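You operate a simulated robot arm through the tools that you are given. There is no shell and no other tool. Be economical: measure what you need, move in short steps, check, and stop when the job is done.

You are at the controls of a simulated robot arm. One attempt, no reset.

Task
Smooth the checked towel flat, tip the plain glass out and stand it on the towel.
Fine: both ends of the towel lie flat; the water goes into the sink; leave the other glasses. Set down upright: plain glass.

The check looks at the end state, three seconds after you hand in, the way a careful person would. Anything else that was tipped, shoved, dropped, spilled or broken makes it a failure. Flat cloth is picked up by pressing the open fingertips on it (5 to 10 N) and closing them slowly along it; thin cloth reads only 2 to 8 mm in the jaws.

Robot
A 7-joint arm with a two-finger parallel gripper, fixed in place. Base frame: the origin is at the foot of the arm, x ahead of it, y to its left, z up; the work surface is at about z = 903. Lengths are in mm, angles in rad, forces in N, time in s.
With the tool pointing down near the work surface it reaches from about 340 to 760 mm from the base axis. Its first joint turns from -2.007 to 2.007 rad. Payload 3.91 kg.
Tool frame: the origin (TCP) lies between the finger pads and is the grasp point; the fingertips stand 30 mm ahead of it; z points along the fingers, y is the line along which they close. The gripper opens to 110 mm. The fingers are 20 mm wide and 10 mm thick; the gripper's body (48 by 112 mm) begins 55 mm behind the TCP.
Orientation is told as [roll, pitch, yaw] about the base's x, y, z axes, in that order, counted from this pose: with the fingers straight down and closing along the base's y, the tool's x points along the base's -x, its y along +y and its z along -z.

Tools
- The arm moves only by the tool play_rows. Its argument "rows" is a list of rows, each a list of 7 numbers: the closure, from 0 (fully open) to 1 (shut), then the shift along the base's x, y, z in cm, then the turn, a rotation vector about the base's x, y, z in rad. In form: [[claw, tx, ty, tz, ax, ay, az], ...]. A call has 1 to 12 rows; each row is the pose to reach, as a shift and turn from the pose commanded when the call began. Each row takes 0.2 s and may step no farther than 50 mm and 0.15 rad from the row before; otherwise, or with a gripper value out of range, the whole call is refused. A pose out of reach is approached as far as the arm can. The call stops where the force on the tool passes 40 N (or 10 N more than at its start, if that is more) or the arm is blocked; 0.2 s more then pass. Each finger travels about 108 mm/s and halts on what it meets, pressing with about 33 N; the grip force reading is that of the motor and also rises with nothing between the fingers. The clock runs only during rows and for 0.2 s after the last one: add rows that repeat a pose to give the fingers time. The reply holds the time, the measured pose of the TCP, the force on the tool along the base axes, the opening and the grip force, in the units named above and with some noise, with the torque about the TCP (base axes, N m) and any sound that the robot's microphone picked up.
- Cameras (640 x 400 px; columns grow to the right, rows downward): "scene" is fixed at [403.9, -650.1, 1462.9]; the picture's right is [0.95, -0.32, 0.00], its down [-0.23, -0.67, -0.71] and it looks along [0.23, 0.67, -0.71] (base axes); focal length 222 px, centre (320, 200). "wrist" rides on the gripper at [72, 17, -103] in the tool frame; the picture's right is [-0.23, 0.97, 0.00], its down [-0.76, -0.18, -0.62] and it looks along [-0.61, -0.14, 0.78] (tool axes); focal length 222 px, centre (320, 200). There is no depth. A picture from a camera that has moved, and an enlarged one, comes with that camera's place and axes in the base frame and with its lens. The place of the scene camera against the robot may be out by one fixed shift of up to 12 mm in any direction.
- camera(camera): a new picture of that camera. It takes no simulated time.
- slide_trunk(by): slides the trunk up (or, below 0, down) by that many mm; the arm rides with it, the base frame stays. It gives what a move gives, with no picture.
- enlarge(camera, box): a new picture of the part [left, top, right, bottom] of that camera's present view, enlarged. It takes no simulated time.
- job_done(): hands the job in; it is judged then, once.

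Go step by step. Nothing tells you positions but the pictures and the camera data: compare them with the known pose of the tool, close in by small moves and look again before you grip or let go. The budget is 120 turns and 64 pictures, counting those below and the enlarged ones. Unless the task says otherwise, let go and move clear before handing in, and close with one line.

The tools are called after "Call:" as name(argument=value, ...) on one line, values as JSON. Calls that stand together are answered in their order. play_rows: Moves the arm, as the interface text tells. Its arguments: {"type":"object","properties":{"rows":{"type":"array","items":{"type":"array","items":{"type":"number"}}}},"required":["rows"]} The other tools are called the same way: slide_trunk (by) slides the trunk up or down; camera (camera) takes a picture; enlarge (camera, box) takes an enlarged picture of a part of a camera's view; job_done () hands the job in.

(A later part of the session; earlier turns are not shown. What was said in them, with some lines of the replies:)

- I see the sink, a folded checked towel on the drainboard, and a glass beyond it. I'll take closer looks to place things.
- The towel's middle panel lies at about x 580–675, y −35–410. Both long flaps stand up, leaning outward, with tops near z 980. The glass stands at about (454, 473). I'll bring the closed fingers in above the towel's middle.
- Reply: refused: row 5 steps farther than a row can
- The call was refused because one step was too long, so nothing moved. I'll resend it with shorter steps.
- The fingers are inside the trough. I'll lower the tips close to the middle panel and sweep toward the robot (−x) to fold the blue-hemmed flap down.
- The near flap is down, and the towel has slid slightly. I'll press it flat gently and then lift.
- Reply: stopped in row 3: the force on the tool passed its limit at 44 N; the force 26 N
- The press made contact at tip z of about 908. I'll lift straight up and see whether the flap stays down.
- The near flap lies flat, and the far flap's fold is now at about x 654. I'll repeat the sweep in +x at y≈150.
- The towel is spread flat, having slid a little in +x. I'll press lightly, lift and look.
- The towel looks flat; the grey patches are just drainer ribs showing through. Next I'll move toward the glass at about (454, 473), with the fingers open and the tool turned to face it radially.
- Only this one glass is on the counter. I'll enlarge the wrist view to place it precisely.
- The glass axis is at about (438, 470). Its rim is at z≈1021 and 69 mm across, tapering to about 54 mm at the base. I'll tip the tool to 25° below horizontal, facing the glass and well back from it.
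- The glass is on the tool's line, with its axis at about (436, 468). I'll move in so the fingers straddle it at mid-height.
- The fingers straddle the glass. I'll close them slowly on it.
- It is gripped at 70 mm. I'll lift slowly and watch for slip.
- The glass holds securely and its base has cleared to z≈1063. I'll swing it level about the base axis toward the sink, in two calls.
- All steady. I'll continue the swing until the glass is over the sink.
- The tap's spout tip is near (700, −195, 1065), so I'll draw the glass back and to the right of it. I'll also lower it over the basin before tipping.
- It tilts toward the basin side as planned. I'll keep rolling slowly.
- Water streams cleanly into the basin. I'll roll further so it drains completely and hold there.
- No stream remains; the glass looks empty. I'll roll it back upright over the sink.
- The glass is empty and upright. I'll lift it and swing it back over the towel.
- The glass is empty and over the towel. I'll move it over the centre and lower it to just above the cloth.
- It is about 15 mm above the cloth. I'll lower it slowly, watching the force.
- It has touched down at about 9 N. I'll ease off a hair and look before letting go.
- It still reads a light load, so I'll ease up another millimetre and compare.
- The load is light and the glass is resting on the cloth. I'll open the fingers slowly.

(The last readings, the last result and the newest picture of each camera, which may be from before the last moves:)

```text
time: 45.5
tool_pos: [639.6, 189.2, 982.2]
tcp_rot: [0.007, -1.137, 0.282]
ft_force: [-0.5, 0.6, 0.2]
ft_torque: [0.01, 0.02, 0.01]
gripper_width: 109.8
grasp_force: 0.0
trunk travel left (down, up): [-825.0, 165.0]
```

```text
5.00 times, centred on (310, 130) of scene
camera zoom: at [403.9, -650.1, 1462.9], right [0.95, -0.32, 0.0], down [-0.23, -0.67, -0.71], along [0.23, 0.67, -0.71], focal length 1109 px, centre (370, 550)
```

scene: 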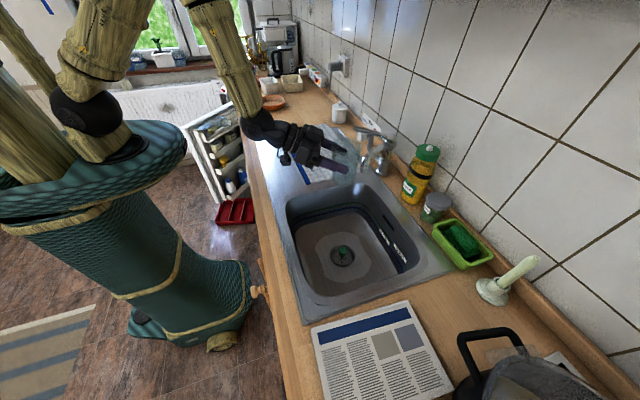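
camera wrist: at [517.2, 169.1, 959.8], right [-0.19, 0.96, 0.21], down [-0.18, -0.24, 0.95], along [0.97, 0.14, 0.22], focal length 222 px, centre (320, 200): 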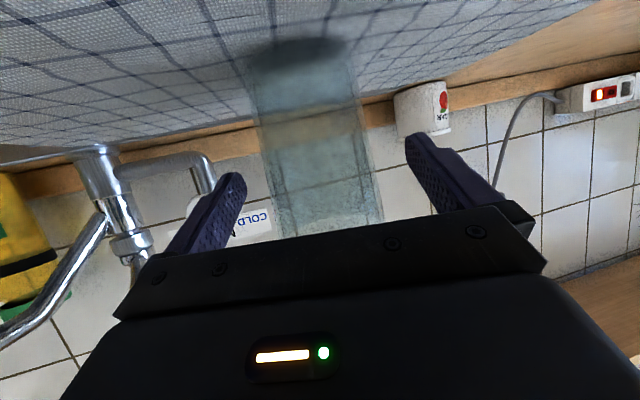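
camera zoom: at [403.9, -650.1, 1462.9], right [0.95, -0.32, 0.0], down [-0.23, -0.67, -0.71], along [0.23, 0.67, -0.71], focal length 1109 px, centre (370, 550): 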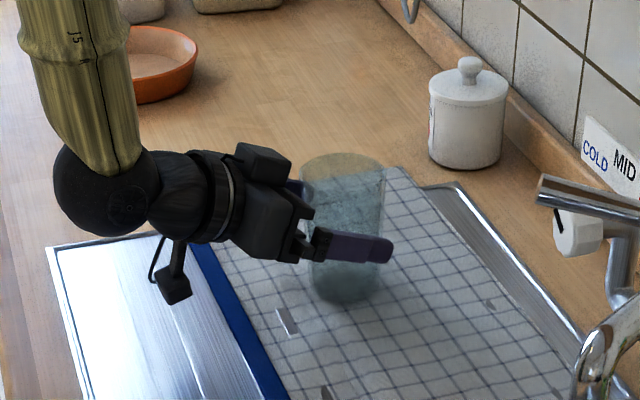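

The glass stands on its own. I'll back straight out along the tool axis and up.

Call:
play_rows(rows=[[0, -1.7, -0.5, 0.85, 0, 0, 0], [0, -4.35, -1.27, 2.1, 0, 0, 0], [0, -7.8, -2.3, 3.8, 0, 0, 0], [0, -11.3, -3.3, 5.5, 0, 0, 0], [0, -14.8, -4.3, 7.2, 0, 0, 0], [0, -17.4, -5.1, 10, 0, 0, 0], [0, -19, -5.1, 14, 0, 0, 0], [0, -20, -5.1, 18, 0, 0, 0], [0, -20, -5.1, 18, 0, 0, 0]])

Call:
enlarge(camera="scene", box=[240, 80, 400, 200])

Call:
camera(camera="scene")

Call:
camera(camera="wrist")

```text
time: 47.5
tool_pos: [499.3, 163.1, 1162.7]
tcp_rot: [0.008, -1.135, 0.281]
ft_force: [0.2, 0.0, -0.1]
ft_torque: [0.0, -0.01, 0.0]
gripper_width: 110.2
grasp_force: 0.0
out of reach, approached as far as the arm can: row 6, 7, 8, 9
trunk travel left (down, up): [-825.0, 165.0]
```

```text
3.33 times, centred on (320, 140) of scene
camera zoom: at [403.9, -650.1, 1462.9], right [0.95, -0.32, 0.0], down [-0.23, -0.67, -0.71], along [0.23, 0.67, -0.71], focal length 739 px, centre (320, 400)
```

zoom: 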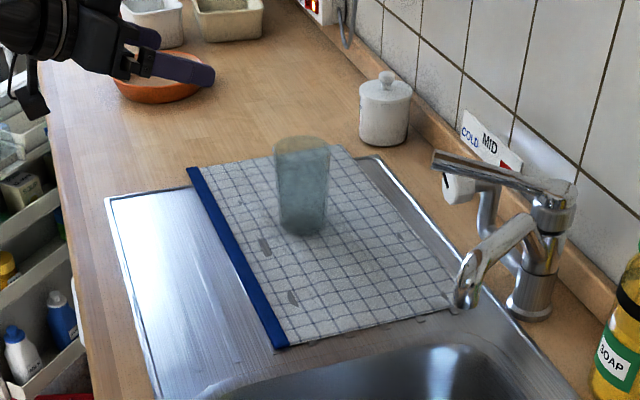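

```text
24 pictures are left
```

scene: 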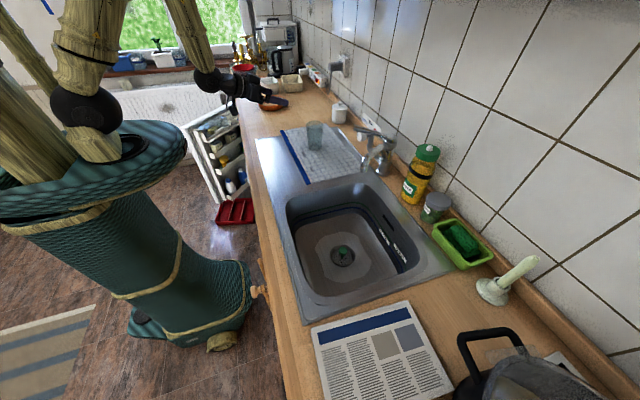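

```text
23 pictures are left
camera wrist: at [375.6, 143.8, 1140.8], right [-0.19, 0.96, 0.21], down [-0.18, -0.24, 0.95], along [0.97, 0.14, 0.22], focal length 222 px, centre (320, 200)
```

wrist: 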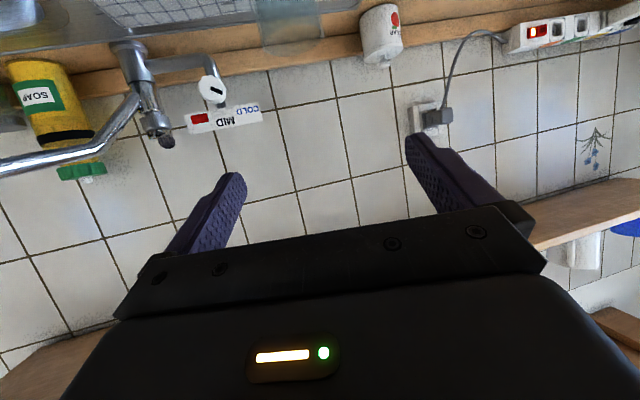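

The glass stands upright on the flat towel. I'll take one closer look to confirm the glass is empty and the towel's edges are flat.

Call:
enlarge(camera="scene", box=[290, 110, 340, 160])

Call:
enlarge(camera="scene", box=[275, 115, 385, 190])

```text
8.00 times, centred on (315, 135) of scene
camera zoom: at [403.9, -650.1, 1462.9], right [0.95, -0.32, 0.0], down [-0.23, -0.67, -0.71], along [0.23, 0.67, -0.71], focal length 1774 px, centre (360, 720)
```

zoom: 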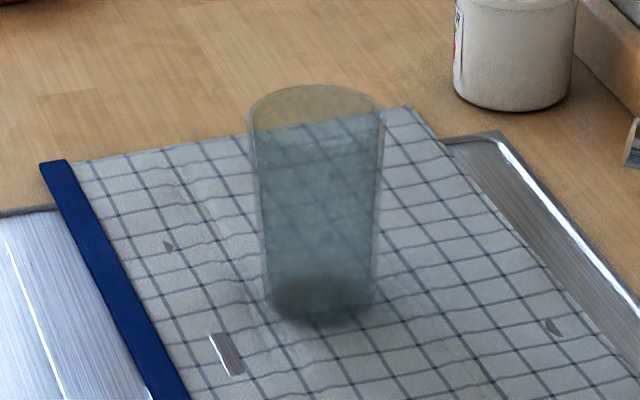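

```text
5.33 times, centred on (330, 152) of scene
camera zoom: at [403.9, -650.1, 1462.9], right [0.95, -0.32, 0.0], down [-0.23, -0.67, -0.71], along [0.23, 0.67, -0.71], focal length 1183 px, centre (267, 453)
```

zoom: 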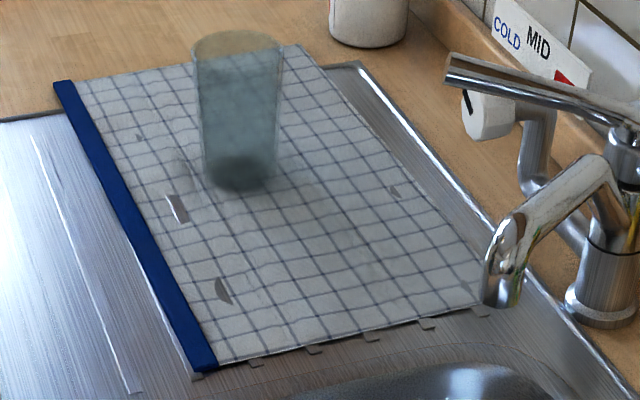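

The towel lies flat on both sides and the empty glass stands upright on it. Nothing else has moved and the arm is clear, so I'm handing in.

Call:
job_done()

```text
The job is handed in.
```

The towel is smoothed flat, the plain glass has been emptied into the sink and stands upright on the towel, and I've handed the job in.
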